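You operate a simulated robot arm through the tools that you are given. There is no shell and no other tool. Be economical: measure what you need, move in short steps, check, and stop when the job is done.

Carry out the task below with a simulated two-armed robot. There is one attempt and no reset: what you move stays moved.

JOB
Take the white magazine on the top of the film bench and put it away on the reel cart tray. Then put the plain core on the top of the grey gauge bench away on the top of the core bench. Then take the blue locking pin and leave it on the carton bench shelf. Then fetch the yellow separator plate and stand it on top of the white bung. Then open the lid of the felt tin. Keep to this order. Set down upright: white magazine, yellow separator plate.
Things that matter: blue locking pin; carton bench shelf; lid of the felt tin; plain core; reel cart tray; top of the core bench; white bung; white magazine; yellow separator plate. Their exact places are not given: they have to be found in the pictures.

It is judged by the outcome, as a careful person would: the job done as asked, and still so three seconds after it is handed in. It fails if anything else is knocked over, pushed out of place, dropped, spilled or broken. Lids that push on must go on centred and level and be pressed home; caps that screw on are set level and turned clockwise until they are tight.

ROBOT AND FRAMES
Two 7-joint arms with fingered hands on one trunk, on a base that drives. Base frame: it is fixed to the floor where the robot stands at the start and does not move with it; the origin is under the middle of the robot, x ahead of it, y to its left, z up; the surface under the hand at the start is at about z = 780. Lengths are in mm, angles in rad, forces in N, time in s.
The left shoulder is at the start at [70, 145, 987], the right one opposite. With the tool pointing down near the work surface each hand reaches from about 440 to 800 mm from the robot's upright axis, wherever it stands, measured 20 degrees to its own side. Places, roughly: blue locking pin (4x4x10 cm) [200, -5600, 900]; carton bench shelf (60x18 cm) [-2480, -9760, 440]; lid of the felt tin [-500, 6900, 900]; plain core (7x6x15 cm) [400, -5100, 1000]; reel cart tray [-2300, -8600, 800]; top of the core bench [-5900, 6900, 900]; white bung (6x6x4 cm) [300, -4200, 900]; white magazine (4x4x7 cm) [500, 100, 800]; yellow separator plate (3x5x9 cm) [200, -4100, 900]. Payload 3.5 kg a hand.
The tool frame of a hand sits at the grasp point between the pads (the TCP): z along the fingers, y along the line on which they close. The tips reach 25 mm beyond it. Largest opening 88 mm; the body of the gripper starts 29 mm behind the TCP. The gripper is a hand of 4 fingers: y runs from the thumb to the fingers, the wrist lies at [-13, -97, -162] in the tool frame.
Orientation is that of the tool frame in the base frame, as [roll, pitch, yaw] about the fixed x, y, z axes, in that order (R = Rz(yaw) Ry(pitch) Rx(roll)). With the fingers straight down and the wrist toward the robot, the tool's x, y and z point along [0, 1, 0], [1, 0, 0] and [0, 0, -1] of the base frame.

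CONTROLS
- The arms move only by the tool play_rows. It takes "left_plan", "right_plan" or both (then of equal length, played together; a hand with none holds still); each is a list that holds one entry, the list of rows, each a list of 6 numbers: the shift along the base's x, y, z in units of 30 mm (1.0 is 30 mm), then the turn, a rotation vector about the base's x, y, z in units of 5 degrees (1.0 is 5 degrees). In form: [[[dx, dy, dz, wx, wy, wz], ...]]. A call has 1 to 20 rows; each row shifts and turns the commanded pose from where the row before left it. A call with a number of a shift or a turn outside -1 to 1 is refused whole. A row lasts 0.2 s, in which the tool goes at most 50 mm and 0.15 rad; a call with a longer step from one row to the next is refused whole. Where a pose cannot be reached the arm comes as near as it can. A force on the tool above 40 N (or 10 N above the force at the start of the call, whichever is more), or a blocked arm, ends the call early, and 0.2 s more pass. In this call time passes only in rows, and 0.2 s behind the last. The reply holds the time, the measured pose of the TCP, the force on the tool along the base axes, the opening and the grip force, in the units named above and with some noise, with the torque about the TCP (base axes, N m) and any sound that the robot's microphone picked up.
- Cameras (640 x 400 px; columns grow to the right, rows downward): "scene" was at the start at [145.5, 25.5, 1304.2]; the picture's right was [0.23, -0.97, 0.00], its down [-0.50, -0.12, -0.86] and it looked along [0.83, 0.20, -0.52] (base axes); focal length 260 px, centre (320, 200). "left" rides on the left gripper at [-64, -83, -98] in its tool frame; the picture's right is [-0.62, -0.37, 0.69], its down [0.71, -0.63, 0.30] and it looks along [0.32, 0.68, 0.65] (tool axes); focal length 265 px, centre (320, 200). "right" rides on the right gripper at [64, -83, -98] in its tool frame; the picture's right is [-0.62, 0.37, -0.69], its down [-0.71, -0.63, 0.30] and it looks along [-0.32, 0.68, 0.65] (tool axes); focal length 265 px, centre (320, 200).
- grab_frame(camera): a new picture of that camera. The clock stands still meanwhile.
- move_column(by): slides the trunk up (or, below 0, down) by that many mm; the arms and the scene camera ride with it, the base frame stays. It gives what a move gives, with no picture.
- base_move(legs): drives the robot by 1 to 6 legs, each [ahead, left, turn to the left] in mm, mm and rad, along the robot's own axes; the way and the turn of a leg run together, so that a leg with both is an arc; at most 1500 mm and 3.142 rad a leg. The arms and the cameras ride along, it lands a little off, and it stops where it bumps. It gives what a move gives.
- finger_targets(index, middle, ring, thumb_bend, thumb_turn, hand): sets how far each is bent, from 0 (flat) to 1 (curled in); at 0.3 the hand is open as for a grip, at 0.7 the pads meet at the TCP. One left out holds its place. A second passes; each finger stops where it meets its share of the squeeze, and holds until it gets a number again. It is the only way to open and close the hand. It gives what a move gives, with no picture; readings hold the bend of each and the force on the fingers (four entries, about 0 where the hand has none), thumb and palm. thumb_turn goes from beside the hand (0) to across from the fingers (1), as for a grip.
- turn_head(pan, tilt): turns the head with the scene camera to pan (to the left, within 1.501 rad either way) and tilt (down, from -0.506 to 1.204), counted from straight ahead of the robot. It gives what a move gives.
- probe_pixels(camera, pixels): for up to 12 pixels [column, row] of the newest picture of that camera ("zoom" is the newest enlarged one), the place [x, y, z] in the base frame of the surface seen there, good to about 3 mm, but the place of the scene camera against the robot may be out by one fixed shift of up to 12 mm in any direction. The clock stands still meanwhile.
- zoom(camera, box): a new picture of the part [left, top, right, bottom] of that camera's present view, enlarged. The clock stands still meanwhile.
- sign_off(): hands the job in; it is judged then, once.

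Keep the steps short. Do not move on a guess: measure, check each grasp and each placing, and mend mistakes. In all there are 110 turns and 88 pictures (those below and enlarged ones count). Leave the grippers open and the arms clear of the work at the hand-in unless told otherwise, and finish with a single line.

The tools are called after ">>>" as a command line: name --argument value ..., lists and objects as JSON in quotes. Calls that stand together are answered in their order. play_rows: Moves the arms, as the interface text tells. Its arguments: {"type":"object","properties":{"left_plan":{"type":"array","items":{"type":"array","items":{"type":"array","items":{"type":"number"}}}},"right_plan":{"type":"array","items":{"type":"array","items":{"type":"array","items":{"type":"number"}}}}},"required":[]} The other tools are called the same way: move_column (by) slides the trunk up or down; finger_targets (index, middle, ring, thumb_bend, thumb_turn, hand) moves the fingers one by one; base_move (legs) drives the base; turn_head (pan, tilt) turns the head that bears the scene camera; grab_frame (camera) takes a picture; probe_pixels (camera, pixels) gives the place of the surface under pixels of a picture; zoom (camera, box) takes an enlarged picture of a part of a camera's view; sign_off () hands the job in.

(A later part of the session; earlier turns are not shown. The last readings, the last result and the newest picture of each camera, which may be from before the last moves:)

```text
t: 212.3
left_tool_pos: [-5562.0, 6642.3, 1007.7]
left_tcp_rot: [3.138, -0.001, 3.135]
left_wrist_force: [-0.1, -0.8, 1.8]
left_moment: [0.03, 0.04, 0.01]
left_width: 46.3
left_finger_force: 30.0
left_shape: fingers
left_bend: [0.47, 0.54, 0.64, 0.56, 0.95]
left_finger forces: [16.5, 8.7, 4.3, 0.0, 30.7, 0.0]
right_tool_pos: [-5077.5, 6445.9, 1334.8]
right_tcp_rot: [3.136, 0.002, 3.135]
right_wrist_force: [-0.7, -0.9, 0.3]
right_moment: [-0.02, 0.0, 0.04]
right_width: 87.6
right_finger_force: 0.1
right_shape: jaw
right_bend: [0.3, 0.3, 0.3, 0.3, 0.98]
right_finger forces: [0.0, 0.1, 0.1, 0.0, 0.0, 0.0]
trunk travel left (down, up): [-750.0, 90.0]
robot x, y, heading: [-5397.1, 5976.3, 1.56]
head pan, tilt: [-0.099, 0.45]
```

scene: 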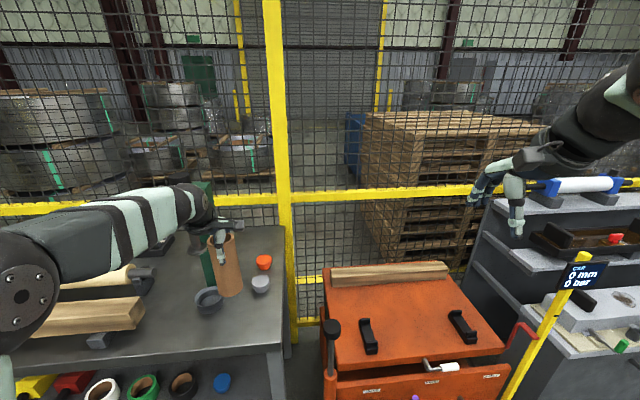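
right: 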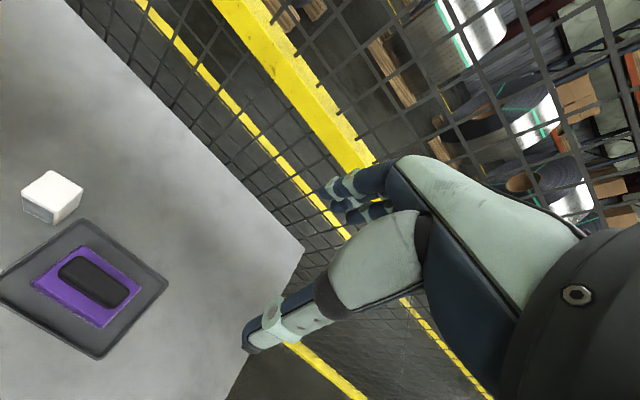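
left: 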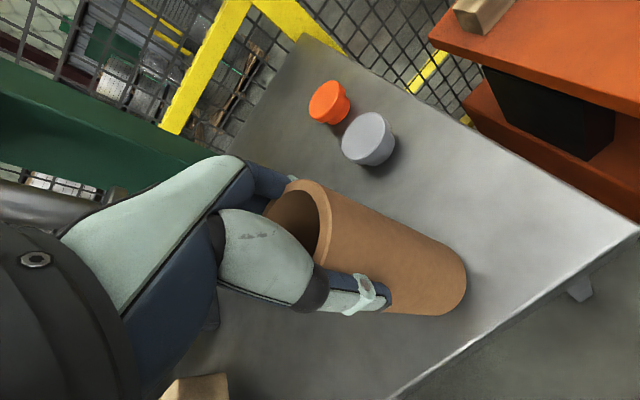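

Contact. Opening gently, then rising.

>>> finger_targets --hand "left" --index 0.4 --middle 0.4 --ring 0.4 --thumb_bend 0.43

>>> finger_targets --hand "left" --index 0.3 --middle 0.3 --ring 0.3 --thumb_bend 0.3

>>> play_rows --left_plan '[[[0, 0, 0.3, 0, 0, 0], [0, 0, 0.6, 0, 0, 0], [0, 0, 0.9, 0, 0, 0], [0, 0, 0.9, 0, 0, 0], [0, 0, 0.9, 0, 0, 0], [0, 0, 0.9, 0, 0, 0], [0, 0, 0.9, 0, 0, 0], [0, 0, 0.9, 0, 0, 0]]]'

>>> grab_frame --camera "left"

```text
t: 213.3
left_tool_pos: [-5562.2, 6640.4, 1008.3]
left_tcp_rot: [3.137, -0.002, 3.135]
left_wrist_force: [1.0, -0.2, 1.4]
left_moment: [-0.02, 0.02, 0.01]
left_width: 63.3
left_finger_force: 3.6
left_shape: fingers
left_bend: [0.38, 0.4, 0.4, 0.43, 0.97]
left_finger forces: [3.2, 0.0, 0.1, 0.0, 3.9, 0.0]
right_tool_pos: [-5078.6, 6445.8, 1333.5]
right_tcp_rot: [3.137, 0.002, 3.137]
right_wrist_force: [-0.6, -0.3, -0.6]
right_moment: [-0.02, 0.01, 0.02]
right_width: 87.9
right_finger_force: 0.1
right_shape: jaw
right_bend: [0.3, 0.3, 0.3, 0.3, 0.98]
right_finger forces: [0.0, 0.1, 0.0, 0.1, 0.1, 0.0]
trunk travel left (down, up): [-750.0, 90.0]
robot x, y, heading: [-5397.2, 5975.3, 1.571]
head pan, tilt: [-0.099, 0.45]
```

```text
t: 214.3
left_tool_pos: [-5563.3, 6641.7, 1007.9]
left_tcp_rot: [3.138, 0.0, 3.135]
left_wrist_force: [-0.1, -1.0, 0.1]
left_moment: [-0.03, 0.01, -0.02]
left_width: 84.7
left_finger_force: 0.0
left_shape: fingers
left_bend: [0.3, 0.3, 0.3, 0.3, 0.97]
left_finger forces: [0.1, 0.1, 0.1, 0.0, 0.2, 0.0]
right_tool_pos: [-5078.2, 6446.8, 1332.4]
right_tcp_rot: [3.138, 0.001, 3.135]
right_wrist_force: [1.1, -0.5, 0.8]
right_moment: [0.0, 0.02, -0.01]
right_width: 88.0
right_finger_force: 0.0
right_shape: jaw
right_bend: [0.3, 0.3, 0.3, 0.3, 0.98]
right_finger forces: [0.0, 0.1, 0.1, 0.1, 0.1, 0.0]
trunk travel left (down, up): [-750.0, 90.0]
robot x, y, heading: [-5396.7, 5976.2, 1.563]
head pan, tilt: [-0.099, 0.45]
```

```text
t: 216.1
left_tool_pos: [-5561.0, 6638.8, 1197.3]
left_tcp_rot: [3.138, 0.0, 3.136]
left_wrist_force: [-0.4, -1.0, 0.0]
left_moment: [0.01, -0.02, -0.01]
left_width: 84.8
left_finger_force: 0.0
left_shape: fingers
left_bend: [0.3, 0.3, 0.3, 0.3, 0.97]
left_finger forces: [0.1, 0.1, 0.0, 0.0, 0.0, 0.0]
right_tool_pos: [-5077.6, 6446.5, 1334.1]
right_tcp_rot: [3.136, 0.0, 3.136]
right_wrist_force: [-0.2, -0.8, -0.5]
right_moment: [0.01, -0.01, 0.02]
right_width: 87.8
right_finger_force: 0.0
right_shape: jaw
right_bend: [0.3, 0.3, 0.3, 0.3, 0.98]
right_finger forces: [0.0, 0.0, 0.0, 0.0, 0.0, 0.0]
trunk travel left (down, up): [-750.0, 90.0]
robot x, y, heading: [-5397.4, 5974.9, 1.563]
head pan, tilt: [-0.099, 0.45]
```

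```text
46 pictures are left
```

left: 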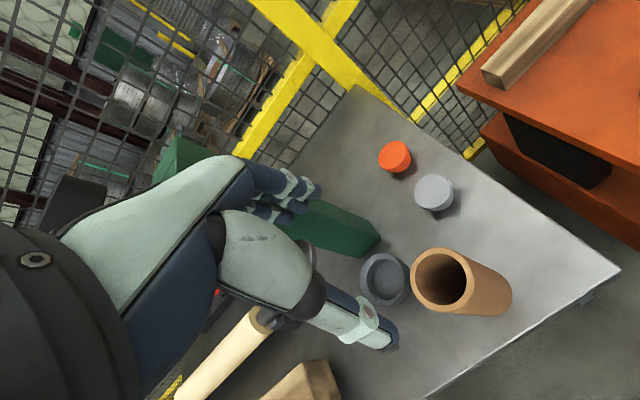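

The core stands on the core bench. Returning by the same way for the blue pin.

>>> base_move --legs '[[-150, 0, 0.007], [0, -560, 0], [-1450, 0, 0], [-1450, 0, 0], [0, -1020, 0], [0, -1000, 0]]'

```text
t: 243.4
left_tool_pos: [-3032.5, 3567.7, 1196.5]
left_tcp_rot: [3.138, 0.002, 3.111]
left_wrist_force: [-0.1, -0.4, -1.0]
left_moment: [0.02, -0.02, -0.01]
left_width: 84.5
left_finger_force: 0.1
left_shape: fingers
left_bend: [0.3, 0.3, 0.3, 0.3, 0.97]
left_finger forces: [0.1, 0.0, 0.0, 0.0, 0.1, 0.0]
right_tool_pos: [-2554.5, 3362.9, 1333.1]
right_tcp_rot: [3.136, -0.001, 3.114]
right_wrist_force: [-0.3, 0.4, 0.8]
right_moment: [-0.04, -0.01, 0.01]
right_width: 87.7
right_finger_force: 0.1
right_shape: jaw
right_bend: [0.3, 0.3, 0.3, 0.3, 0.98]
right_finger forces: [0.1, 0.1, 0.0, 0.1, 0.0, 0.0]
trunk travel left (down, up): [-750.0, 90.0]
robot x, y, heading: [-2882.7, 2903.4, 1.548]
head pan, tilt: [-0.099, 0.45]
```

>>> base_move --legs '[[-1500, -40, 0.023], [-1500, 0, 0], [-1500, 0, 0], [-1500, 0, 0], [-1500, 0, 0], [-1000, 0, 0]]'

>>> base_move --legs '[[0, 0, -1.57], [1500, 0, 0], [350, 0, 0]]'

>>> turn_head --pan 0.0 --tilt 0.45

>>> grab_frame --camera "scene"

```text
refused: leg 1 is longer than a leg can be; nothing moved
```

```text
t: 256.6
left_tool_pos: [-350.2, 2899.3, 1198.1]
left_tcp_rot: [3.136, 0.0, 1.495]
left_wrist_force: [-0.7, 0.0, 0.3]
left_moment: [-0.02, 0.01, 0.03]
left_width: 84.0
left_finger_force: 0.1
left_shape: fingers
left_bend: [0.3, 0.3, 0.3, 0.3, 0.97]
left_finger forces: [0.0, 0.0, 0.0, 0.0, 0.0, 0.1]
right_tool_pos: [-576.9, 2430.9, 1334.4]
right_tcp_rot: [3.134, -0.001, 1.497]
right_wrist_force: [0.1, 0.0, -0.4]
right_moment: [-0.02, -0.05, 0.0]
right_width: 87.5
right_finger_force: 0.0
right_shape: jaw
right_bend: [0.3, 0.3, 0.3, 0.3, 0.98]
right_finger forces: [0.1, 0.0, 0.0, 0.0, 0.0, 0.1]
trunk travel left (down, up): [-750.0, 90.0]
robot x, y, heading: [-1021.0, 2782.0, -0.073]
head pan, tilt: [-0.099, 0.45]
```

```text
t: 257.3
left_tool_pos: [-347.1, 2899.1, 1197.5]
left_tcp_rot: [3.139, 0.0, 1.496]
left_wrist_force: [-0.2, -0.8, -0.5]
left_moment: [-0.01, -0.04, 0.01]
left_width: 84.5
left_finger_force: 0.1
left_shape: fingers
left_bend: [0.3, 0.3, 0.3, 0.3, 0.97]
left_finger forces: [0.0, 0.1, 0.1, 0.0, 0.0, 0.0]
right_tool_pos: [-575.2, 2430.5, 1333.3]
right_tcp_rot: [3.138, -0.001, 1.498]
right_wrist_force: [-0.4, -1.0, -0.9]
right_moment: [0.01, 0.02, -0.04]
right_width: 87.8
right_finger_force: 0.1
right_shape: jaw
right_bend: [0.3, 0.3, 0.3, 0.3, 0.98]
right_finger forces: [0.0, 0.0, 0.0, 0.0, 0.0, 0.1]
trunk travel left (down, up): [-750.0, 90.0]
robot x, y, heading: [-1024.2, 2782.9, -0.077]
head pan, tilt: [0.0, 0.45]
```

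```text
45 pictures are left
```

scene: 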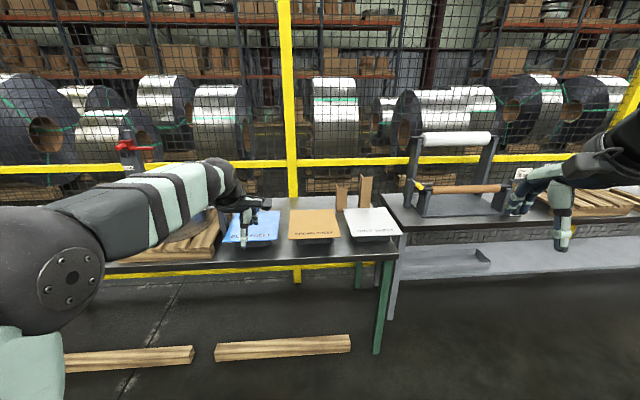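

The long first leg was refused and the rest ran from the old place, into open floor without a bump. I'll back to x≈−3050, then slide down the lane.

>>> base_move --legs '[[0, 0, 0.077], [-1490, 0, 0], [-540, 0, 0]]'

>>> base_move --legs '[[0, -1450, 0], [0, -1450, 0], [0, -1450, 0]]'

```text
t: 268.0
left_tool_pos: [-2409.5, 2950.0, 1196.2]
left_tcp_rot: [3.141, 0.0, 1.575]
left_wrist_force: [-0.3, 0.2, -0.3]
left_moment: [0.0, -0.01, -0.05]
left_width: 84.6
left_finger_force: 0.0
left_shape: fingers
left_bend: [0.3, 0.3, 0.3, 0.3, 0.97]
left_finger forces: [0.0, 0.0, 0.0, 0.1, 0.0, 0.1]
right_tool_pos: [-2596.0, 2464.6, 1332.6]
right_tcp_rot: [3.136, 0.0, 1.579]
right_wrist_force: [0.6, -1.0, -0.4]
right_moment: [0.0, 0.02, -0.02]
right_width: 87.6
right_finger_force: 0.0
right_shape: jaw
right_bend: [0.3, 0.3, 0.3, 0.3, 0.98]
right_finger forces: [0.0, 0.0, 0.1, 0.1, 0.0, 0.0]
trunk travel left (down, up): [-750.0, 90.0]
robot x, y, heading: [-3072.3, 2774.3, 0.013]
head pan, tilt: [0.0, 0.45]
```

```text
t: 288.5
left_tool_pos: [-2485.3, -1353.8, 1197.2]
left_tcp_rot: [3.137, 0.0, 1.545]
left_wrist_force: [-0.5, -0.6, 0.5]
left_moment: [0.02, -0.01, 0.03]
left_width: 84.6
left_finger_force: 0.1
left_shape: fingers
left_bend: [0.3, 0.3, 0.3, 0.3, 0.97]
left_finger forces: [0.1, 0.0, 0.0, 0.2, 0.0, 0.1]
right_tool_pos: [-2687.9, -1832.6, 1333.6]
right_tcp_rot: [3.139, 0.0, 1.547]
right_wrist_force: [0.7, -0.2, 0.1]
right_moment: [0.02, -0.02, 0.02]
right_width: 87.6
right_finger_force: 0.1
right_shape: jaw
right_bend: [0.3, 0.3, 0.3, 0.3, 0.98]
right_finger forces: [0.0, 0.0, 0.0, 0.1, 0.1, 0.0]
trunk travel left (down, up): [-750.0, 90.0]
robot x, y, heading: [-3151.6, -1502.9, -0.023]
head pan, tilt: [0.0, 0.45]
```

Continuing to the gauge bench, in front of the blue pin.

>>> base_move --legs '[[0, -1450, 0.023], [0, -1450, 0], [0, -1020, 0], [1450, 0, 0], [900, 0, 0]]'

>>> grab_frame --camera "scene"

```text
t: 318.4
left_tool_pos: [-314.9, -5425.3, 1196.3]
left_tcp_rot: [3.139, -0.001, 1.513]
left_wrist_force: [-0.6, -0.6, 0.4]
left_moment: [0.05, 0.02, 0.0]
left_width: 84.4
left_finger_force: 0.2
left_shape: fingers
left_bend: [0.3, 0.3, 0.3, 0.3, 0.97]
left_finger forces: [0.0, 0.1, 0.1, 0.0, 0.0, 0.1]
right_tool_pos: [-531.6, -5896.9, 1333.7]
right_tcp_rot: [3.136, 0.0, 1.515]
right_wrist_force: [0.1, 0.4, 1.0]
right_moment: [-0.02, 0.0, -0.04]
right_width: 87.5
right_finger_force: 0.1
right_shape: jaw
right_bend: [0.3, 0.3, 0.3, 0.3, 0.98]
right_finger forces: [0.1, 0.1, 0.0, 0.1, 0.0, 0.0]
trunk travel left (down, up): [-750.0, 90.0]
robot x, y, heading: [-986.3, -5555.0, -0.059]
head pan, tilt: [0.0, 0.45]
```

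```text
44 pictures are left
```

scene: 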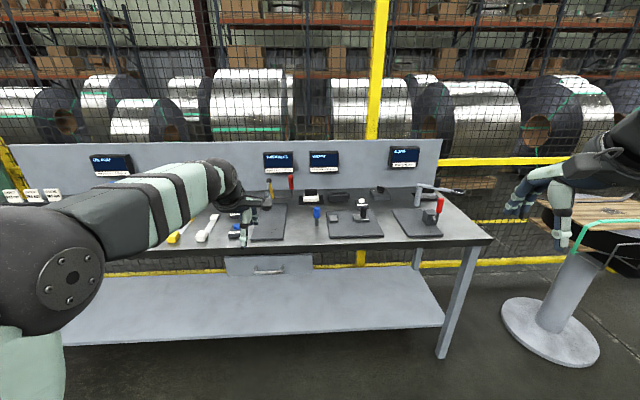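

>>> base_move --legs '[[0, 0, 0.059], [640, 115, 0]]'

>>> grab_frame --camera "right"

>>> grab_frame --camera "scene"

```text
t: 322.5
left_tool_pos: [333.4, -5285.8, 1198.8]
left_tcp_rot: [3.138, 0.0, 1.555]
left_wrist_force: [0.1, -0.6, 0.3]
left_moment: [0.0, -0.01, 0.0]
left_width: 84.5
left_finger_force: 0.1
left_shape: fingers
left_bend: [0.3, 0.3, 0.3, 0.3, 0.97]
left_finger forces: [0.0, 0.0, 0.0, 0.0, 0.0, 0.0]
right_tool_pos: [134.7, -5766.7, 1334.8]
right_tcp_rot: [3.136, -0.002, 1.558]
right_wrist_force: [0.5, 0.2, -0.5]
right_moment: [0.02, 0.03, 0.03]
right_width: 87.5
right_finger_force: 0.3
right_shape: jaw
right_bend: [0.3, 0.3, 0.3, 0.3, 0.98]
right_finger forces: [0.0, 0.0, 0.1, 0.0, 0.1, 0.0]
trunk travel left (down, up): [-750.0, 90.0]
robot x, y, heading: [-331.6, -5445.4, -0.014]
head pan, tilt: [0.0, 0.45]
```

```text
43 pictures are left
```

right: 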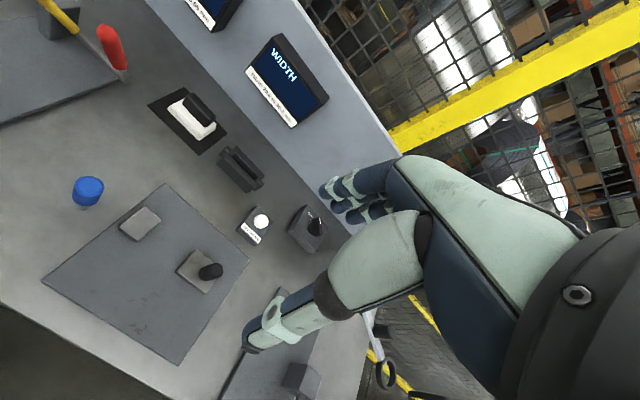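

```text
42 pictures are left
```

scene: 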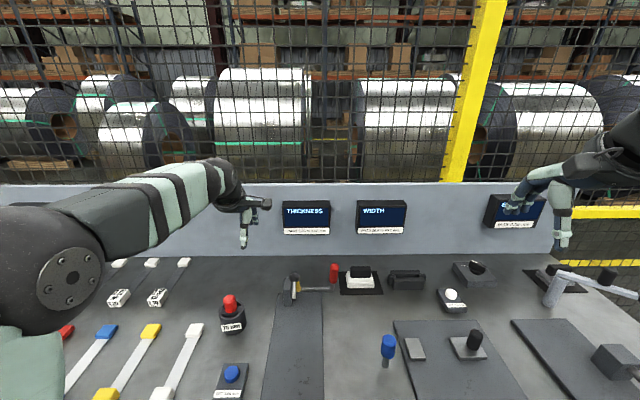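

Measuring the pin with the right camera.

>>> probe_pixels --camera "right" --pixels '[[90, 186], [78, 184], [102, 188], [90, 178], [88, 200], [87, 208], [100, 215], [70, 215], [50, 200], [160, 190], [140, 222]]'

>>> zoom --camera "scene" --box '[330, 310, 450, 390]'

```text
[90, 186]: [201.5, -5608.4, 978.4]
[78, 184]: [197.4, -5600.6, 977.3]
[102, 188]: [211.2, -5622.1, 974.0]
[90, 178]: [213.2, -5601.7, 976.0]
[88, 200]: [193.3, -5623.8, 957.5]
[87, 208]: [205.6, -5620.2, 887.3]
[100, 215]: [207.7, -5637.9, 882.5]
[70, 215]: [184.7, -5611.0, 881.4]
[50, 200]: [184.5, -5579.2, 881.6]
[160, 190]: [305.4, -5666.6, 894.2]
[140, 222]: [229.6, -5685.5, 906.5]
```

```text
5.00 times, centred on (390, 350) of scene
```

zoom: 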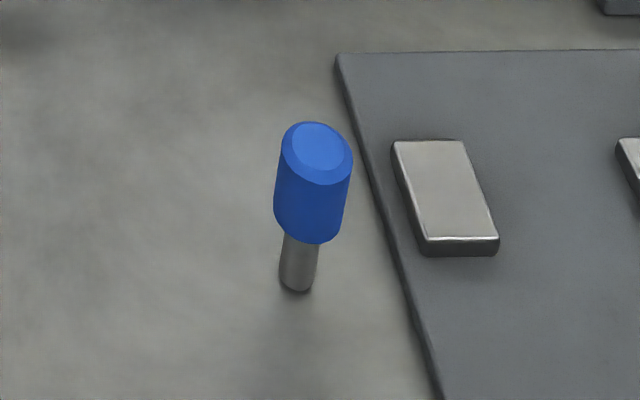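

Pin head top z≈978, centre ≈ (204, −5609), standing on a thin shank. Before choosing the grasp I'll look over at the carton bench shelf from here.

>>> turn_head --pan -1.5 --tilt 0.2

>>> zoom --camera "scene" --box '[380, 100, 640, 260]'

```text
t: 324.1
left_tool_pos: [334.0, -5284.8, 1197.0]
left_tcp_rot: [3.138, 0.0, 1.557]
left_wrist_force: [-0.2, 0.0, 0.1]
left_moment: [0.01, -0.01, 0.0]
left_width: 84.6
left_finger_force: 0.0
left_shape: fingers
left_bend: [0.3, 0.3, 0.3, 0.3, 0.97]
left_finger forces: [0.0, 0.0, 0.0, 0.0, 0.0, 0.0]
right_tool_pos: [135.8, -5766.1, 1333.7]
right_tcp_rot: [3.136, 0.001, 1.558]
right_wrist_force: [-0.5, 0.4, -0.1]
right_moment: [-0.03, 0.02, 0.04]
right_width: 87.7
right_finger_force: 0.0
right_shape: jaw
right_bend: [0.3, 0.3, 0.3, 0.3, 0.98]
right_finger forces: [0.0, 0.1, 0.0, 0.0, 0.0, 0.1]
trunk travel left (down, up): [-750.0, 90.0]
robot x, y, heading: [-330.4, -5442.9, -0.016]
head pan, tilt: [-1.499, 0.201]
```

```text
2.46 times, centred on (510, 180) of scene
```

zoom: 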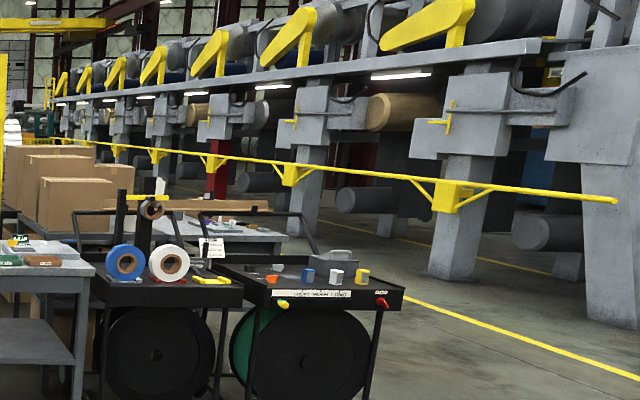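

The carton bench is open at its right end. I'll take the pin with the fingers tilted 45° forward and the jaws closing sideways, so it stays upright and can reach under a bench top. First turn the right hand in free air.

>>> play_rows --right_plan '[[[0, 0.29, 0, 0, 0, 1], [0, 0.29, 0, 0, 0, 1], [0, 0.29, 0, 0, 0, 1], [0, 0.29, 0, 0, 0, 1], [0, 0.29, 0, 0, 0, 1], [0, 0.29, 0, 0, 0, 1], [0, 0.29, 0, 0, 0, 1], [0, 0.29, 0, 0, 0, 1], [0, 0.29, 0, 0, 0, 1], [0, 0.29, 0, 0, 0, 1], [0, 0.29, 0, 0, 0, 1], [0, 0.29, 0, 0, 0, 1], [0, 0.29, 0, 0, 0, 1], [0, 0.29, 0, 0, 0, 1], [0, 0.29, 0, 0, 0, 1], [0, 0.29, 0, 0, 0, 1], [0, 0.29, 0, 0, 0, 1], [0, 0.29, 0, 0, 0, 1]]]'

>>> play_rows --right_plan '[[[0, 0, -0.8, 0, -1, 0], [0, 0, -0.8, 0, -1, 0], [0, 0, -0.8, 0, -1, 0], [0, 0, -0.8, 0, -1, 0], [0, 0, -0.8, 0, -1, 0], [0, 0, -0.8, 0, -1, 0], [0, 0, -0.8, 0, -1, 0], [0, 0, -0.8, 0, -1, 0], [0, 0, -0.8, 0, -1, 0]]]'

>>> turn_head --pan -0.2 --tilt 0.5

>>> grab_frame --camera "scene"

```text
t: 328.0
left_tool_pos: [334.2, -5284.5, 1197.1]
left_tcp_rot: [3.138, 0.0, 1.554]
left_wrist_force: [0.3, -0.2, 1.4]
left_moment: [-0.06, 0.01, -0.04]
left_width: 84.7
left_finger_force: 0.1
left_shape: fingers
left_bend: [0.3, 0.3, 0.3, 0.3, 0.97]
left_finger forces: [0.1, 0.0, 0.0, 0.0, 0.0, 0.0]
right_tool_pos: [138.9, -5609.3, 1333.4]
right_tcp_rot: [3.132, 0.008, 3.118]
right_wrist_force: [1.7, 11.2, -11.6]
right_moment: [-0.16, -0.56, -0.6]
right_width: 87.8
right_finger_force: 0.1
right_shape: jaw
right_bend: [0.3, 0.3, 0.3, 0.3, 0.98]
right_finger forces: [0.1, 0.1, 0.0, 0.0, 0.0, 0.1]
trunk travel left (down, up): [-750.0, 90.0]
robot x, y, heading: [-332.3, -5444.5, -0.012]
head pan, tilt: [-1.499, 0.201]
stopped in row 18 (right hand): the force on the tool passed its limit at 60 N (the readings are from after the stop); the commanded pose is now the measured one
```

```text
t: 330.0
left_tool_pos: [334.7, -5286.0, 1196.2]
left_tcp_rot: [3.139, 0.001, 1.555]
left_wrist_force: [0.1, 0.4, -0.8]
left_moment: [-0.03, -0.01, 0.0]
left_width: 84.4
left_finger_force: 0.2
left_shape: fingers
left_bend: [0.3, 0.3, 0.3, 0.3, 0.97]
left_finger forces: [0.0, 0.0, 0.1, 0.1, 0.0, 0.0]
right_tool_pos: [139.0, -5610.6, 1116.5]
right_tcp_rot: [3.107, 0.796, 3.108]
right_wrist_force: [-0.5, 0.3, -0.9]
right_moment: [-0.01, -0.01, -0.01]
right_width: 87.7
right_finger_force: 0.0
right_shape: jaw
right_bend: [0.3, 0.3, 0.3, 0.3, 0.98]
right_finger forces: [0.0, 0.0, 0.0, 0.0, 0.1, 0.1]
trunk travel left (down, up): [-750.0, 90.0]
robot x, y, heading: [-334.0, -5439.3, -0.014]
head pan, tilt: [-1.499, 0.201]
```

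```text
t: 331.4
left_tool_pos: [333.7, -5285.4, 1196.7]
left_tcp_rot: [3.138, 0.0, 1.556]
left_wrist_force: [-0.7, 0.3, 0.1]
left_moment: [0.0, -0.03, 0.02]
left_width: 84.6
left_finger_force: 0.0
left_shape: fingers
left_bend: [0.3, 0.3, 0.3, 0.3, 0.97]
left_finger forces: [0.0, 0.0, 0.0, 0.0, 0.1, 0.0]
right_tool_pos: [139.3, -5610.1, 1119.2]
right_tcp_rot: [3.11, 0.793, 3.109]
right_wrist_force: [0.1, 0.2, 0.2]
right_moment: [0.0, 0.01, 0.01]
right_width: 87.7
right_finger_force: 0.1
right_shape: jaw
right_bend: [0.3, 0.3, 0.3, 0.3, 0.98]
right_finger forces: [0.0, 0.1, 0.0, 0.1, 0.0, 0.1]
trunk travel left (down, up): [-750.0, 90.0]
robot x, y, heading: [-333.3, -5443.6, -0.015]
head pan, tilt: [-0.201, 0.499]
```

```text
39 pictures are left
```

scene: 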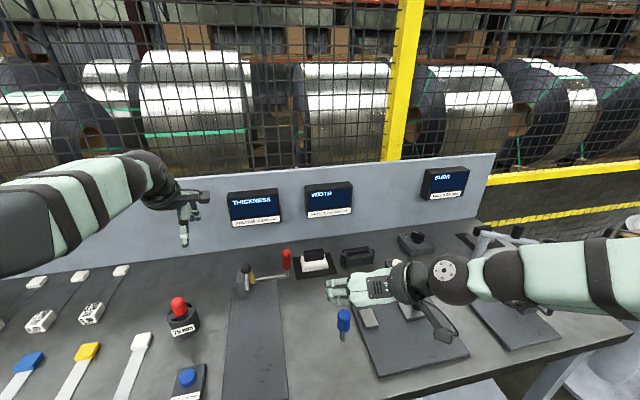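

The turn met a brief contact in free air (60 N, likely the arm against itself) and is now free. The hand is in the wanted attitude. Checking with the right camera.

>>> grab_frame --camera "right"

```text
38 pictures are left
```

right: 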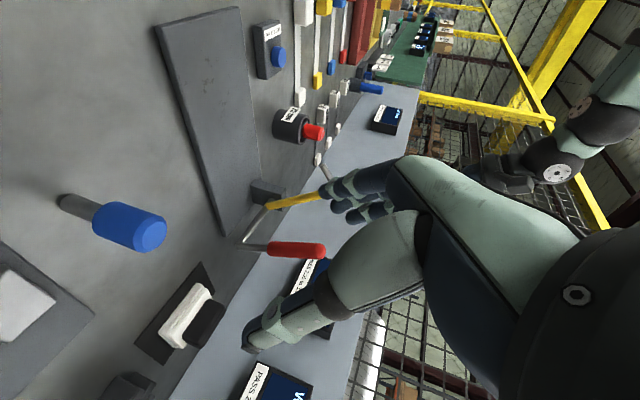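

>>> probe_pixels --camera "right" --pixels '[[130, 208], [128, 225], [125, 245], [150, 230], [100, 225], [152, 218], [148, 248], [80, 207], [62, 202], [95, 212], [100, 237]]'

```text
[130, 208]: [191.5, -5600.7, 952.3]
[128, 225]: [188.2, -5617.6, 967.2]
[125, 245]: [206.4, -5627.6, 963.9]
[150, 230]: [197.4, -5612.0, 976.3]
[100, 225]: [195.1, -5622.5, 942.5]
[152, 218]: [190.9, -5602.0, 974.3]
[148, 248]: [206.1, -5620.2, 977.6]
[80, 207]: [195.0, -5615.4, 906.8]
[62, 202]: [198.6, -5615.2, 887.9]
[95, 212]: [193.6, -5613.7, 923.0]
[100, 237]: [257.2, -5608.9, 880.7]
```

Pin axis ≈ (205, −5611), head z 925–978. Lowering first, then looking before sliding in along the fingers.

>>> play_rows --right_plan '[[[0, 0, -0.84, 0, 0, 0], [0, 0, -0.84, 0, 0, 0], [0, 0, -0.84, 0, 0, 0], [0, 0, -0.84, 0, 0, 0], [0.4, 0, -0.4, 0, 0, 0]]]'

>>> grab_frame --camera "right"

```text
t: 332.6
left_tool_pos: [334.7, -5285.0, 1196.8]
left_tcp_rot: [3.139, 0.0, 1.554]
left_wrist_force: [-1.2, 0.6, -0.1]
left_moment: [-0.01, 0.01, 0.01]
left_width: 84.3
left_finger_force: 0.0
left_shape: fingers
left_bend: [0.3, 0.3, 0.3, 0.3, 0.97]
left_finger forces: [0.0, 0.1, 0.0, 0.0, 0.1, 0.0]
right_tool_pos: [148.7, -5610.5, 1002.3]
right_tcp_rot: [3.11, 0.795, 3.108]
right_wrist_force: [0.4, 0.7, 0.0]
right_moment: [0.05, -0.03, -0.02]
right_width: 87.9
right_finger_force: 0.1
right_shape: jaw
right_bend: [0.3, 0.3, 0.3, 0.3, 0.98]
right_finger forces: [0.0, 0.0, 0.1, 0.1, 0.0, 0.0]
trunk travel left (down, up): [-750.0, 90.0]
robot x, y, heading: [-329.9, -5446.2, -0.016]
head pan, tilt: [-0.201, 0.499]
```

```text
37 pictures are left
```

right: 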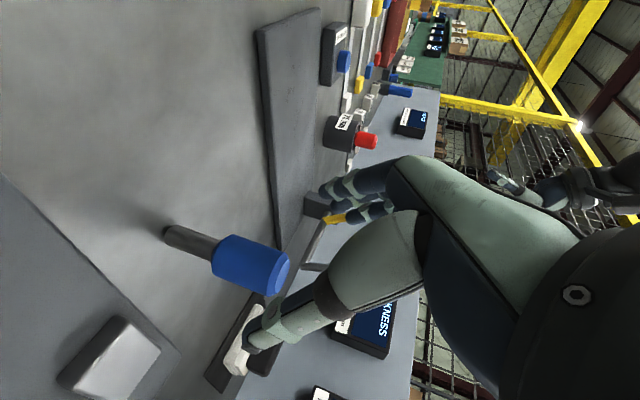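

The pin lines up between thumb and fingers. Sliding in and closing.

>>> play_rows --right_plan '[[[0.44, 0, -0.39, 0, 0, 0], [0.44, 0, -0.39, 0, 0, 0], [0.44, 0, -0.39, 0, 0, 0], [0.44, -0.02, -0.39, 0, 0, 0]]]'

>>> grab_frame --camera "right"

```text
t: 333.6
left_tool_pos: [333.7, -5284.4, 1195.9]
left_tcp_rot: [3.139, 0.001, 1.555]
left_wrist_force: [0.4, -0.1, -0.9]
left_moment: [0.01, 0.01, 0.0]
left_width: 84.5
left_finger_force: 0.1
left_shape: fingers
left_bend: [0.3, 0.3, 0.3, 0.3, 0.97]
left_finger forces: [0.0, 0.0, 0.1, 0.0, 0.1, 0.1]
right_tool_pos: [204.1, -5610.4, 956.7]
right_tcp_rot: [3.11, 0.792, 3.107]
right_wrist_force: [-0.4, 0.5, 0.5]
right_moment: [0.02, -0.03, -0.04]
right_width: 88.0
right_finger_force: 0.0
right_shape: jaw
right_bend: [0.3, 0.3, 0.3, 0.3, 0.98]
right_finger forces: [0.0, 0.0, 0.0, 0.0, 0.1, 0.1]
trunk travel left (down, up): [-750.0, 90.0]
robot x, y, heading: [-333.2, -5445.8, -0.009]
head pan, tilt: [-0.201, 0.499]
```

```text
36 pictures are left
```

right: 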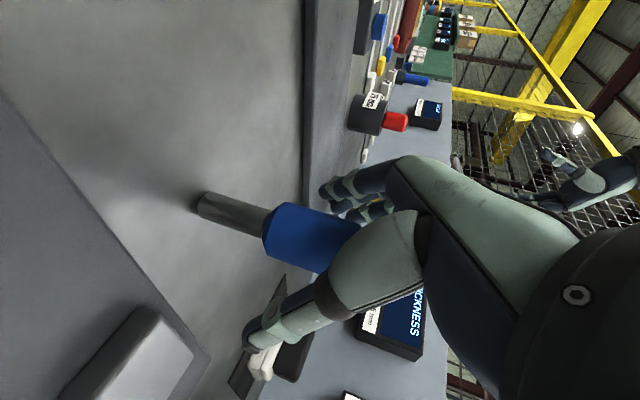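

>>> finger_targets --hand "right" --index 0.7 --middle 0.7 --ring 0.7 --thumb_bend 0.7

>>> play_rows --right_plan '[[[0, 0, 0.3, 0, 0, 0], [0, 0, 0.6, 0, 0, 0], [0, 0, 0.9, 0, 0, 0], [0, 0, 0.9, 0, 0, 0], [0, 0, 0.9, 0, 0, 0]]]'

>>> grab_frame --camera "right"

```text
t: 334.6
left_tool_pos: [333.0, -5285.0, 1196.1]
left_tcp_rot: [3.139, 0.001, 1.554]
left_wrist_force: [-1.0, -0.3, -0.7]
left_moment: [-0.02, -0.01, 0.0]
left_width: 84.7
left_finger_force: 0.0
left_shape: fingers
left_bend: [0.3, 0.3, 0.3, 0.3, 0.97]
left_finger forces: [0.0, 0.0, 0.0, 0.0, 0.1, 0.1]
right_tool_pos: [201.7, -5609.8, 957.9]
right_tcp_rot: [3.11, 0.794, 3.108]
right_wrist_force: [0.4, 0.3, 0.3]
right_moment: [-0.03, -0.03, 0.01]
right_width: 19.4
right_finger_force: 7.4
right_shape: fingers
right_bend: [0.6, 0.69, 0.7, 0.62, 0.97]
right_finger forces: [6.8, 0.7, 0.1, 0.1, 7.4, 0.0]
trunk travel left (down, up): [-750.0, 90.0]
robot x, y, heading: [-331.7, -5444.7, -0.018]
head pan, tilt: [-0.201, 0.499]
```

```text
t: 335.8
left_tool_pos: [333.0, -5284.7, 1197.7]
left_tcp_rot: [3.138, -0.001, 1.555]
left_wrist_force: [-1.1, 0.2, -0.5]
left_moment: [0.02, 0.0, 0.01]
left_width: 84.6
left_finger_force: 0.0
left_shape: fingers
left_bend: [0.3, 0.3, 0.3, 0.3, 0.97]
left_finger forces: [0.0, 0.0, 0.1, 0.1, 0.0, 0.1]
right_tool_pos: [201.1, -5608.9, 1068.2]
right_tcp_rot: [3.111, 0.794, 3.109]
right_wrist_force: [-0.7, -1.4, -0.2]
right_moment: [0.01, -0.03, 0.0]
right_width: 19.4
right_finger_force: 7.3
right_shape: fingers
right_bend: [0.6, 0.69, 0.7, 0.62, 0.97]
right_finger forces: [6.6, 0.6, 0.0, 0.0, 7.2, 0.0]
trunk travel left (down, up): [-750.0, 90.0]
robot x, y, heading: [-329.7, -5444.2, -0.018]
head pan, tilt: [-0.201, 0.499]
```

```text
35 pictures are left
```

right: 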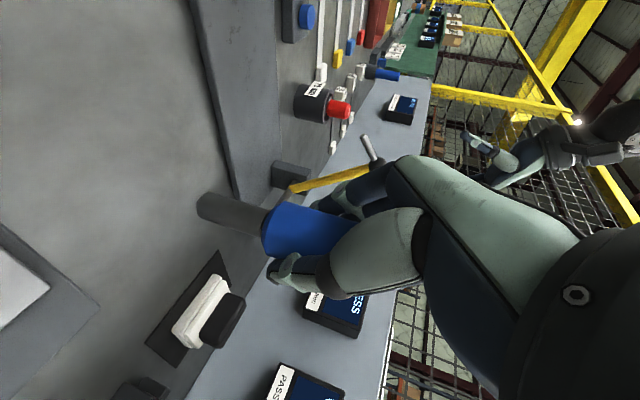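

Held and lifted, but only with 7 N. Squeezing a little more for the drive.

>>> finger_targets --hand "right" --index 0.78 --middle 0.8 --ring 0.75 --thumb_bend 0.78

>>> base_move --legs '[[-800, 0, 0.015], [0, 0, -1.571], [1000, 0, 0]]'

```text
t: 336.8
left_tool_pos: [334.2, -5284.9, 1196.3]
left_tcp_rot: [3.136, 0.001, 1.557]
left_wrist_force: [-0.5, -1.3, -0.3]
left_moment: [0.03, -0.02, 0.0]
left_width: 84.3
left_finger_force: 0.0
left_shape: fingers
left_bend: [0.3, 0.3, 0.3, 0.3, 0.97]
left_finger forces: [0.0, 0.0, 0.1, 0.1, 0.1, 0.1]
right_tool_pos: [202.4, -5610.5, 1066.6]
right_tcp_rot: [3.11, 0.793, 3.107]
right_wrist_force: [-0.2, 0.3, -0.9]
right_moment: [0.0, -0.01, 0.0]
right_width: 14.8
right_finger_force: 9.9
right_shape: fingers
right_bend: [0.71, 0.8, 0.75, 0.66, 0.96]
right_finger forces: [9.2, 1.0, 0.0, 0.1, 9.5, 0.0]
trunk travel left (down, up): [-750.0, 90.0]
robot x, y, heading: [-328.6, -5446.0, -0.016]
head pan, tilt: [-0.201, 0.499]
```

```text
t: 349.7
left_tool_pos: [-1032.5, -7072.9, 1198.0]
left_tcp_rot: [3.138, -0.001, -0.036]
left_wrist_force: [0.0, 0.3, -0.1]
left_moment: [0.01, -0.02, -0.02]
left_width: 84.5
left_finger_force: 0.0
left_shape: fingers
left_bend: [0.3, 0.3, 0.3, 0.3, 0.97]
left_finger forces: [0.0, 0.0, 0.0, 0.0, 0.1, 0.0]
right_tool_pos: [-1354.7, -6936.3, 1066.3]
right_tcp_rot: [3.11, 0.793, 1.516]
right_wrist_force: [-0.3, 0.8, 0.6]
right_moment: [0.0, 0.02, 0.02]
right_width: 14.6
right_finger_force: 9.9
right_shape: fingers
right_bend: [0.71, 0.8, 0.75, 0.67, 0.96]
right_finger forces: [9.0, 0.8, 0.0, 0.0, 9.3, 0.0]
trunk travel left (down, up): [-750.0, 90.0]
robot x, y, heading: [-1175.7, -6408.2, -1.608]
head pan, tilt: [-0.201, 0.499]
```

Moving to the aisle right of the cart and looking at the carton bench.

>>> base_move --legs '[[0, -1000, 0.037], [0, -1025, 0], [1300, 0, 0]]'

>>> turn_head --pan 0.2 --tilt 0.4

>>> grab_frame --camera "scene"

```text
t: 366.0
left_tool_pos: [-3045.7, -8344.8, 1197.4]
left_tcp_rot: [3.138, -0.001, -0.005]
left_wrist_force: [-0.2, 0.6, 0.0]
left_moment: [0.0, 0.03, 0.0]
left_width: 84.5
left_finger_force: 0.0
left_shape: fingers
left_bend: [0.3, 0.3, 0.3, 0.3, 0.97]
left_finger forces: [0.0, 0.1, 0.1, 0.0, 0.0, 0.0]
right_tool_pos: [-3374.7, -8218.6, 1066.0]
right_tcp_rot: [3.11, 0.793, 1.55]
right_wrist_force: [0.1, -0.8, -0.7]
right_moment: [-0.01, 0.02, -0.02]
right_width: 14.3
right_finger_force: 9.2
right_shape: fingers
right_bend: [0.71, 0.8, 0.75, 0.67, 0.96]
right_finger forces: [8.8, 0.7, 0.1, 0.1, 9.2, 0.1]
trunk travel left (down, up): [-750.0, 90.0]
robot x, y, heading: [-3215.1, -7685.4, -1.573]
head pan, tilt: [-0.201, 0.499]
```

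```text
t: 366.8
left_tool_pos: [-3047.9, -8343.7, 1196.9]
left_tcp_rot: [3.137, 0.001, -0.001]
left_wrist_force: [0.8, -0.6, 0.7]
left_moment: [0.03, 0.03, -0.03]
left_width: 84.4
left_finger_force: 0.0
left_shape: fingers
left_bend: [0.3, 0.3, 0.3, 0.3, 0.97]
left_finger forces: [0.0, 0.1, 0.0, 0.1, 0.0, 0.0]
right_tool_pos: [-3373.1, -8219.1, 1066.7]
right_tcp_rot: [3.111, 0.795, 1.55]
right_wrist_force: [-1.4, -0.6, -0.6]
right_moment: [-0.04, -0.02, -0.02]
right_width: 14.6
right_finger_force: 9.4
right_shape: fingers
right_bend: [0.71, 0.8, 0.75, 0.67, 0.96]
right_finger forces: [8.9, 0.7, 0.0, 0.0, 9.1, 0.0]
trunk travel left (down, up): [-750.0, 90.0]
robot x, y, heading: [-3212.1, -7680.4, -1.577]
head pan, tilt: [0.201, 0.4]
```

```text
34 pictures are left
```

scene: 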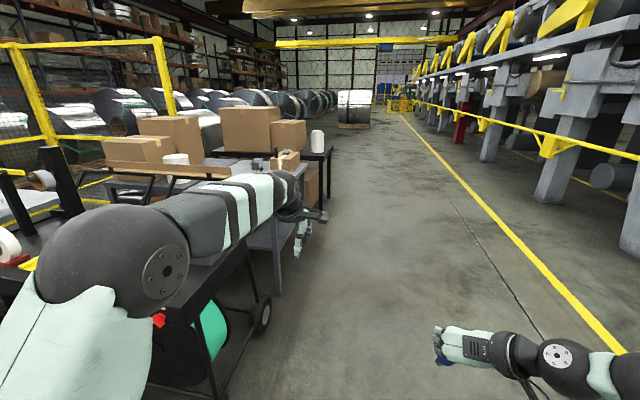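

The aisle on the right is wide. I'll drive to (−3800, −9760) and turn to face the bench end.

>>> base_move --legs '[[1000, -300, 0], [1080, -290, 0], [0, 0, 1.575]]'

>>> turn_head --pan 0.0 --tilt 0.5

>>> grab_frame --camera "scene"

```text
t: 381.4
left_tool_pos: [-3121.0, -9630.9, 1197.1]
left_tcp_rot: [3.138, 0.0, 1.566]
left_wrist_force: [0.2, -0.1, -0.7]
left_moment: [0.0, -0.01, -0.05]
left_width: 84.4
left_finger_force: 0.0
left_shape: fingers
left_bend: [0.3, 0.3, 0.3, 0.3, 0.97]
left_finger forces: [0.0, 0.1, 0.1, 0.0, 0.1, 0.0]
right_tool_pos: [-3248.6, -9957.9, 1066.8]
right_tcp_rot: [3.11, 0.795, 3.121]
right_wrist_force: [-0.2, 0.6, -0.7]
right_moment: [-0.04, 0.03, 0.02]
right_width: 13.3
right_finger_force: 9.2
right_shape: fingers
right_bend: [0.71, 0.8, 0.75, 0.67, 0.96]
right_finger forces: [8.7, 0.5, 0.1, 0.0, 8.9, 0.0]
trunk travel left (down, up): [-750.0, 90.0]
robot x, y, heading: [-3780.4, -9792.7, -0.0]
head pan, tilt: [0.201, 0.4]
```

```text
t: 382.2
left_tool_pos: [-3120.7, -9630.7, 1197.7]
left_tcp_rot: [3.137, -0.001, 1.565]
left_wrist_force: [0.0, -0.4, 0.6]
left_moment: [-0.02, -0.01, 0.03]
left_width: 84.4
left_finger_force: 0.0
left_shape: fingers
left_bend: [0.3, 0.3, 0.3, 0.3, 0.97]
left_finger forces: [0.1, 0.1, 0.0, 0.1, 0.0, 0.0]
right_tool_pos: [-3248.8, -9957.7, 1065.9]
right_tcp_rot: [3.112, 0.793, 3.124]
right_wrist_force: [-0.1, 0.3, -1.1]
right_moment: [0.01, 0.01, -0.03]
right_width: 13.3
right_finger_force: 8.9
right_shape: fingers
right_bend: [0.71, 0.8, 0.75, 0.67, 0.96]
right_finger forces: [8.8, 0.5, 0.1, 0.0, 8.9, 0.0]
trunk travel left (down, up): [-750.0, 90.0]
robot x, y, heading: [-3784.6, -9794.9, -0.001]
head pan, tilt: [0.0, 0.499]
```

```text
33 pictures are left
```

scene: 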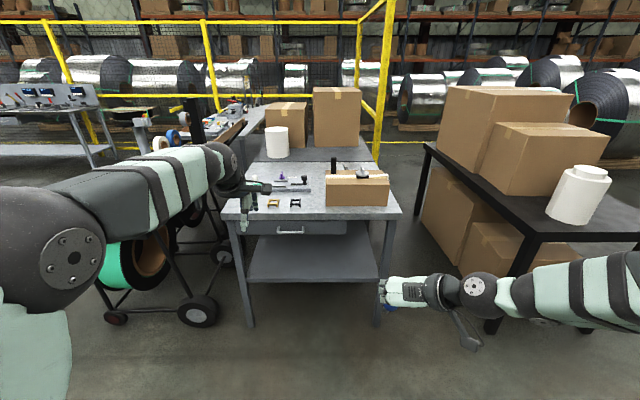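

The bench in front has a drawer and a lower shelf at (310,258). Measuring shelf and surroundings, and checking the pin.

>>> probe_pixels --camera "scene" --pixels '[[310, 258], [255, 278], [370, 278], [310, 275], [270, 240], [360, 240], [230, 215], [395, 212], [295, 235], [560, 260], [470, 230], [310, 245]]'

>>> grab_frame --camera "right"

```text
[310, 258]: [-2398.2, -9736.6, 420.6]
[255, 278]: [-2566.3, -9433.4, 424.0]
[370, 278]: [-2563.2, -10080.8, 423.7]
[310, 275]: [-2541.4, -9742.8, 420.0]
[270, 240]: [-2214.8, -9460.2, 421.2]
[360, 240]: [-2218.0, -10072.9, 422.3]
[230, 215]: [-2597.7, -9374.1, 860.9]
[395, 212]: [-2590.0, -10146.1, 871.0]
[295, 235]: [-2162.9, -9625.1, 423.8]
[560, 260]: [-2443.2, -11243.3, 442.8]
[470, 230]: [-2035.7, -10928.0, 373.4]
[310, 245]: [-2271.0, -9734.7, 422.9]
```

```text
32 pictures are left
```

right: 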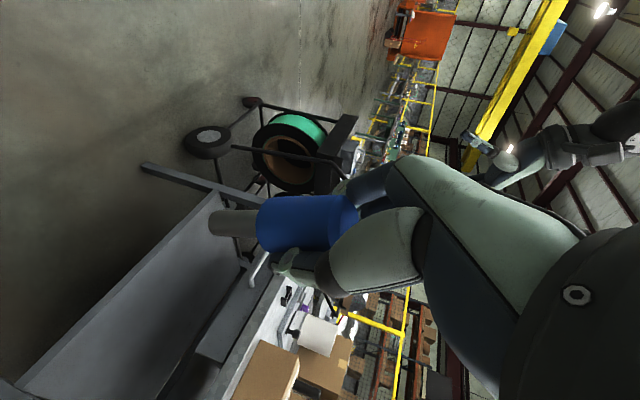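

Shelf top ≈ z 430, front edge x≈−2566; the pin is still held. I'll lower the trunk 250 mm, pull the left hand back and up, and lower the pin in the open floor area before driving in.

>>> move_column --by -250

>>> play_rows --left_plan '[[[-0.9, 0.3, 0.4, 0, 0, 0], [-0.9, 0.3, 0.4, 0, 0, 0], [-0.9, 0.3, 0.4, 0, 0, 0], [-0.9, 0.3, 0.4, 0, 0, 0], [-0.9, 0.3, 0.4, 0, 0, 0], [-0.9, 0.3, 0.4, 0, 0, 0], [-0.9, 0.3, 0.4, 0, 0, 0], [-0.9, 0.3, 0.4, 0, 0, 0], [-0.9, 0.3, 0.4, 0, 0, 0], [0, 0, 0, 0, 0, 0]]]' --right_plan '[[[0, 0, -0.95, 0, 0, 0], [0, 0, -0.95, 0, 0, 0], [0, 0, -0.95, 0, 0, 0], [0, 0, -0.95, 0, 0, 0], [0, 0, -0.95, 0, 0, 0], [0, 0, -0.95, 0, 0, 0], [0, 0, -0.95, 0, 0, 0], [0, 0, -0.95, 0, 0, 0], [0, 0, -0.95, 0, 0, 0], [0, 0, -0.95, 0, 0, 0]]]'

>>> grab_frame --camera "right"

>>> grab_frame --camera "scene"

```text
t: 384.8
left_tool_pos: [-3122.2, -9630.4, 946.5]
left_tcp_rot: [3.139, 0.0, 1.567]
left_wrist_force: [1.1, 1.1, 1.1]
left_moment: [0.0, 0.01, -0.01]
left_width: 84.6
left_finger_force: 0.0
left_shape: fingers
left_bend: [0.3, 0.3, 0.3, 0.3, 0.97]
left_finger forces: [0.0, 0.1, 0.0, 0.0, 0.0, 0.0]
right_tool_pos: [-3247.2, -9956.3, 816.7]
right_tcp_rot: [3.108, 0.795, 3.119]
right_wrist_force: [0.8, 0.1, -0.1]
right_moment: [-0.03, -0.01, -0.02]
right_width: 13.4
right_finger_force: 8.3
right_shape: fingers
right_bend: [0.71, 0.8, 0.75, 0.67, 0.96]
right_finger forces: [8.7, 0.5, 0.0, 0.1, 8.8, 0.1]
trunk travel left (down, up): [-500.0, 340.0]
robot x, y, heading: [-3784.3, -9797.0, -0.003]
head pan, tilt: [0.0, 0.499]
```

```text
t: 387.0
left_tool_pos: [-3363.9, -9550.2, 1054.8]
left_tcp_rot: [3.138, 0.0, 1.565]
left_wrist_force: [0.4, 0.2, 0.4]
left_moment: [-0.03, 0.02, 0.0]
left_width: 84.6
left_finger_force: 0.1
left_shape: fingers
left_bend: [0.3, 0.3, 0.3, 0.3, 0.97]
left_finger forces: [0.0, 0.1, 0.0, 0.0, 0.1, 0.0]
right_tool_pos: [-3248.0, -9957.0, 532.0]
right_tcp_rot: [3.107, 0.794, 3.117]
right_wrist_force: [-0.5, 0.7, -1.7]
right_moment: [0.01, 0.01, -0.01]
right_width: 13.4
right_finger_force: 8.8
right_shape: fingers
right_bend: [0.71, 0.8, 0.75, 0.67, 0.96]
right_finger forces: [8.7, 0.4, 0.1, 0.0, 8.8, 0.0]
trunk travel left (down, up): [-500.0, 340.0]
robot x, y, heading: [-3785.5, -9792.6, -0.005]
head pan, tilt: [0.0, 0.499]
```

```text
31 pictures are left
```

right: 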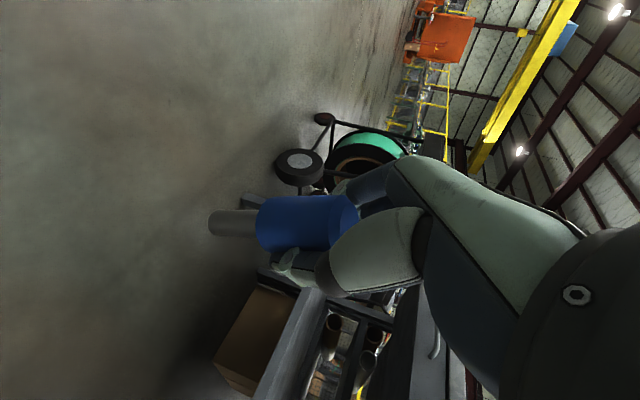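

```text
30 pictures are left
```

scene: 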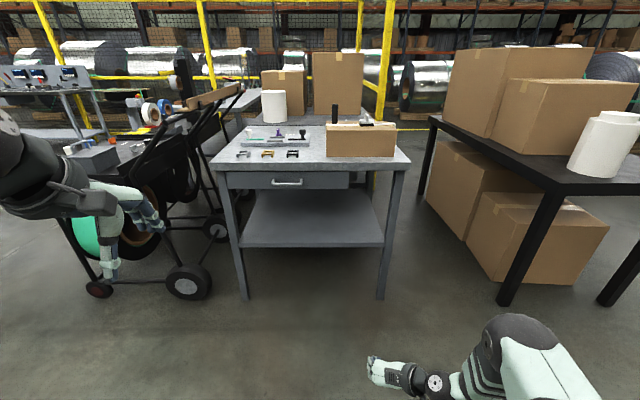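

Measuring the pin's tilt in the grip, the drawer and shelf edges.

>>> probe_pixels --camera "right" --pixels '[[213, 222], [240, 224], [255, 224], [265, 222], [300, 222], [340, 215], [232, 212], [232, 235]]'

>>> probe_pixels --camera "scene" --pixels '[[330, 242], [330, 225], [380, 240], [348, 188], [230, 188], [380, 296], [245, 297], [395, 180], [190, 295], [210, 230]]'

```text
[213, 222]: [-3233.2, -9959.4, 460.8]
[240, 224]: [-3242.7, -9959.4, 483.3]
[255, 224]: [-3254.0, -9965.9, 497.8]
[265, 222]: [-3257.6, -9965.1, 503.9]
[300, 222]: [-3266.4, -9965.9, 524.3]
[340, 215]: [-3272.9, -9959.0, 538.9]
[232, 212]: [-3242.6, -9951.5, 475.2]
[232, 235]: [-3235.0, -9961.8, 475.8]
```

```text
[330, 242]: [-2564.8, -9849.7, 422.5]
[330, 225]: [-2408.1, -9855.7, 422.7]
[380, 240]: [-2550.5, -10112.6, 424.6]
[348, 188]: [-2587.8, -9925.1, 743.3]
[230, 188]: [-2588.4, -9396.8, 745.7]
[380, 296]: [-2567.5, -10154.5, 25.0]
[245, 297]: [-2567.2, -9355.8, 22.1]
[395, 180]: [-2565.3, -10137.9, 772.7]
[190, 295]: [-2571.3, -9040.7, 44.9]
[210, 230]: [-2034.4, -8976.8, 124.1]
```

The pin has pivoted about 23° in the grip, foot forward. I'll turn the hand back 23° so the pin hangs upright, then verify.

>>> play_rows --right_plan '[[[0, 0, 0.2, 0, 0.94, 0], [0, 0, 0.2, 0, 0.94, 0], [0, 0, 0.2, 0, 0.94, 0], [0, 0, 0.2, 0, 0.94, 0], [0, 0, 0.2, 0, 0.94, 0]]]'

>>> grab_frame --camera "right"

>>> probe_pixels --camera "right" --pixels '[[213, 222], [222, 223], [240, 224], [250, 224], [265, 222], [280, 222], [300, 222], [320, 218], [232, 212], [232, 235]]'

```text
t: 388.2
left_tool_pos: [-3365.9, -9548.9, 1054.0]
left_tcp_rot: [3.138, 0.0, 1.566]
left_wrist_force: [0.0, -0.3, -0.1]
left_moment: [0.0, -0.02, -0.02]
left_width: 84.2
left_finger_force: 0.0
left_shape: fingers
left_bend: [0.3, 0.3, 0.3, 0.3, 0.97]
left_finger forces: [0.0, 0.1, 0.1, 0.1, 0.1, 0.1]
right_tool_pos: [-3248.0, -9957.3, 561.8]
right_tcp_rot: [3.118, 0.381, 3.123]
right_wrist_force: [0.3, 0.1, -1.7]
right_moment: [-0.01, 0.02, 0.02]
right_width: 12.9
right_finger_force: 9.2
right_shape: fingers
right_bend: [0.71, 0.8, 0.75, 0.67, 0.96]
right_finger forces: [8.7, 0.3, 0.1, 0.0, 8.6, 0.0]
trunk travel left (down, up): [-500.0, 340.0]
robot x, y, heading: [-3781.4, -9796.8, -0.005]
head pan, tilt: [0.0, 0.499]
```

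```text
29 pictures are left
```

right: 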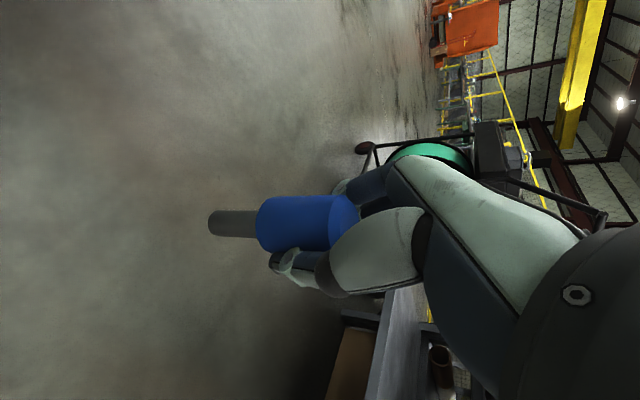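

```text
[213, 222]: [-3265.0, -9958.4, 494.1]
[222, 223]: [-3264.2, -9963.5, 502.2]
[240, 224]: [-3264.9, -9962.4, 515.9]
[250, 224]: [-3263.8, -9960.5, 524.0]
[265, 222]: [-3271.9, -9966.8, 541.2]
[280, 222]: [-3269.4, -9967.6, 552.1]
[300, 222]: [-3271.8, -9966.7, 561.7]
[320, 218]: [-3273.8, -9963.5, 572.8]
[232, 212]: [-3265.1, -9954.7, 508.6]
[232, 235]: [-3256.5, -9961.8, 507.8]
```

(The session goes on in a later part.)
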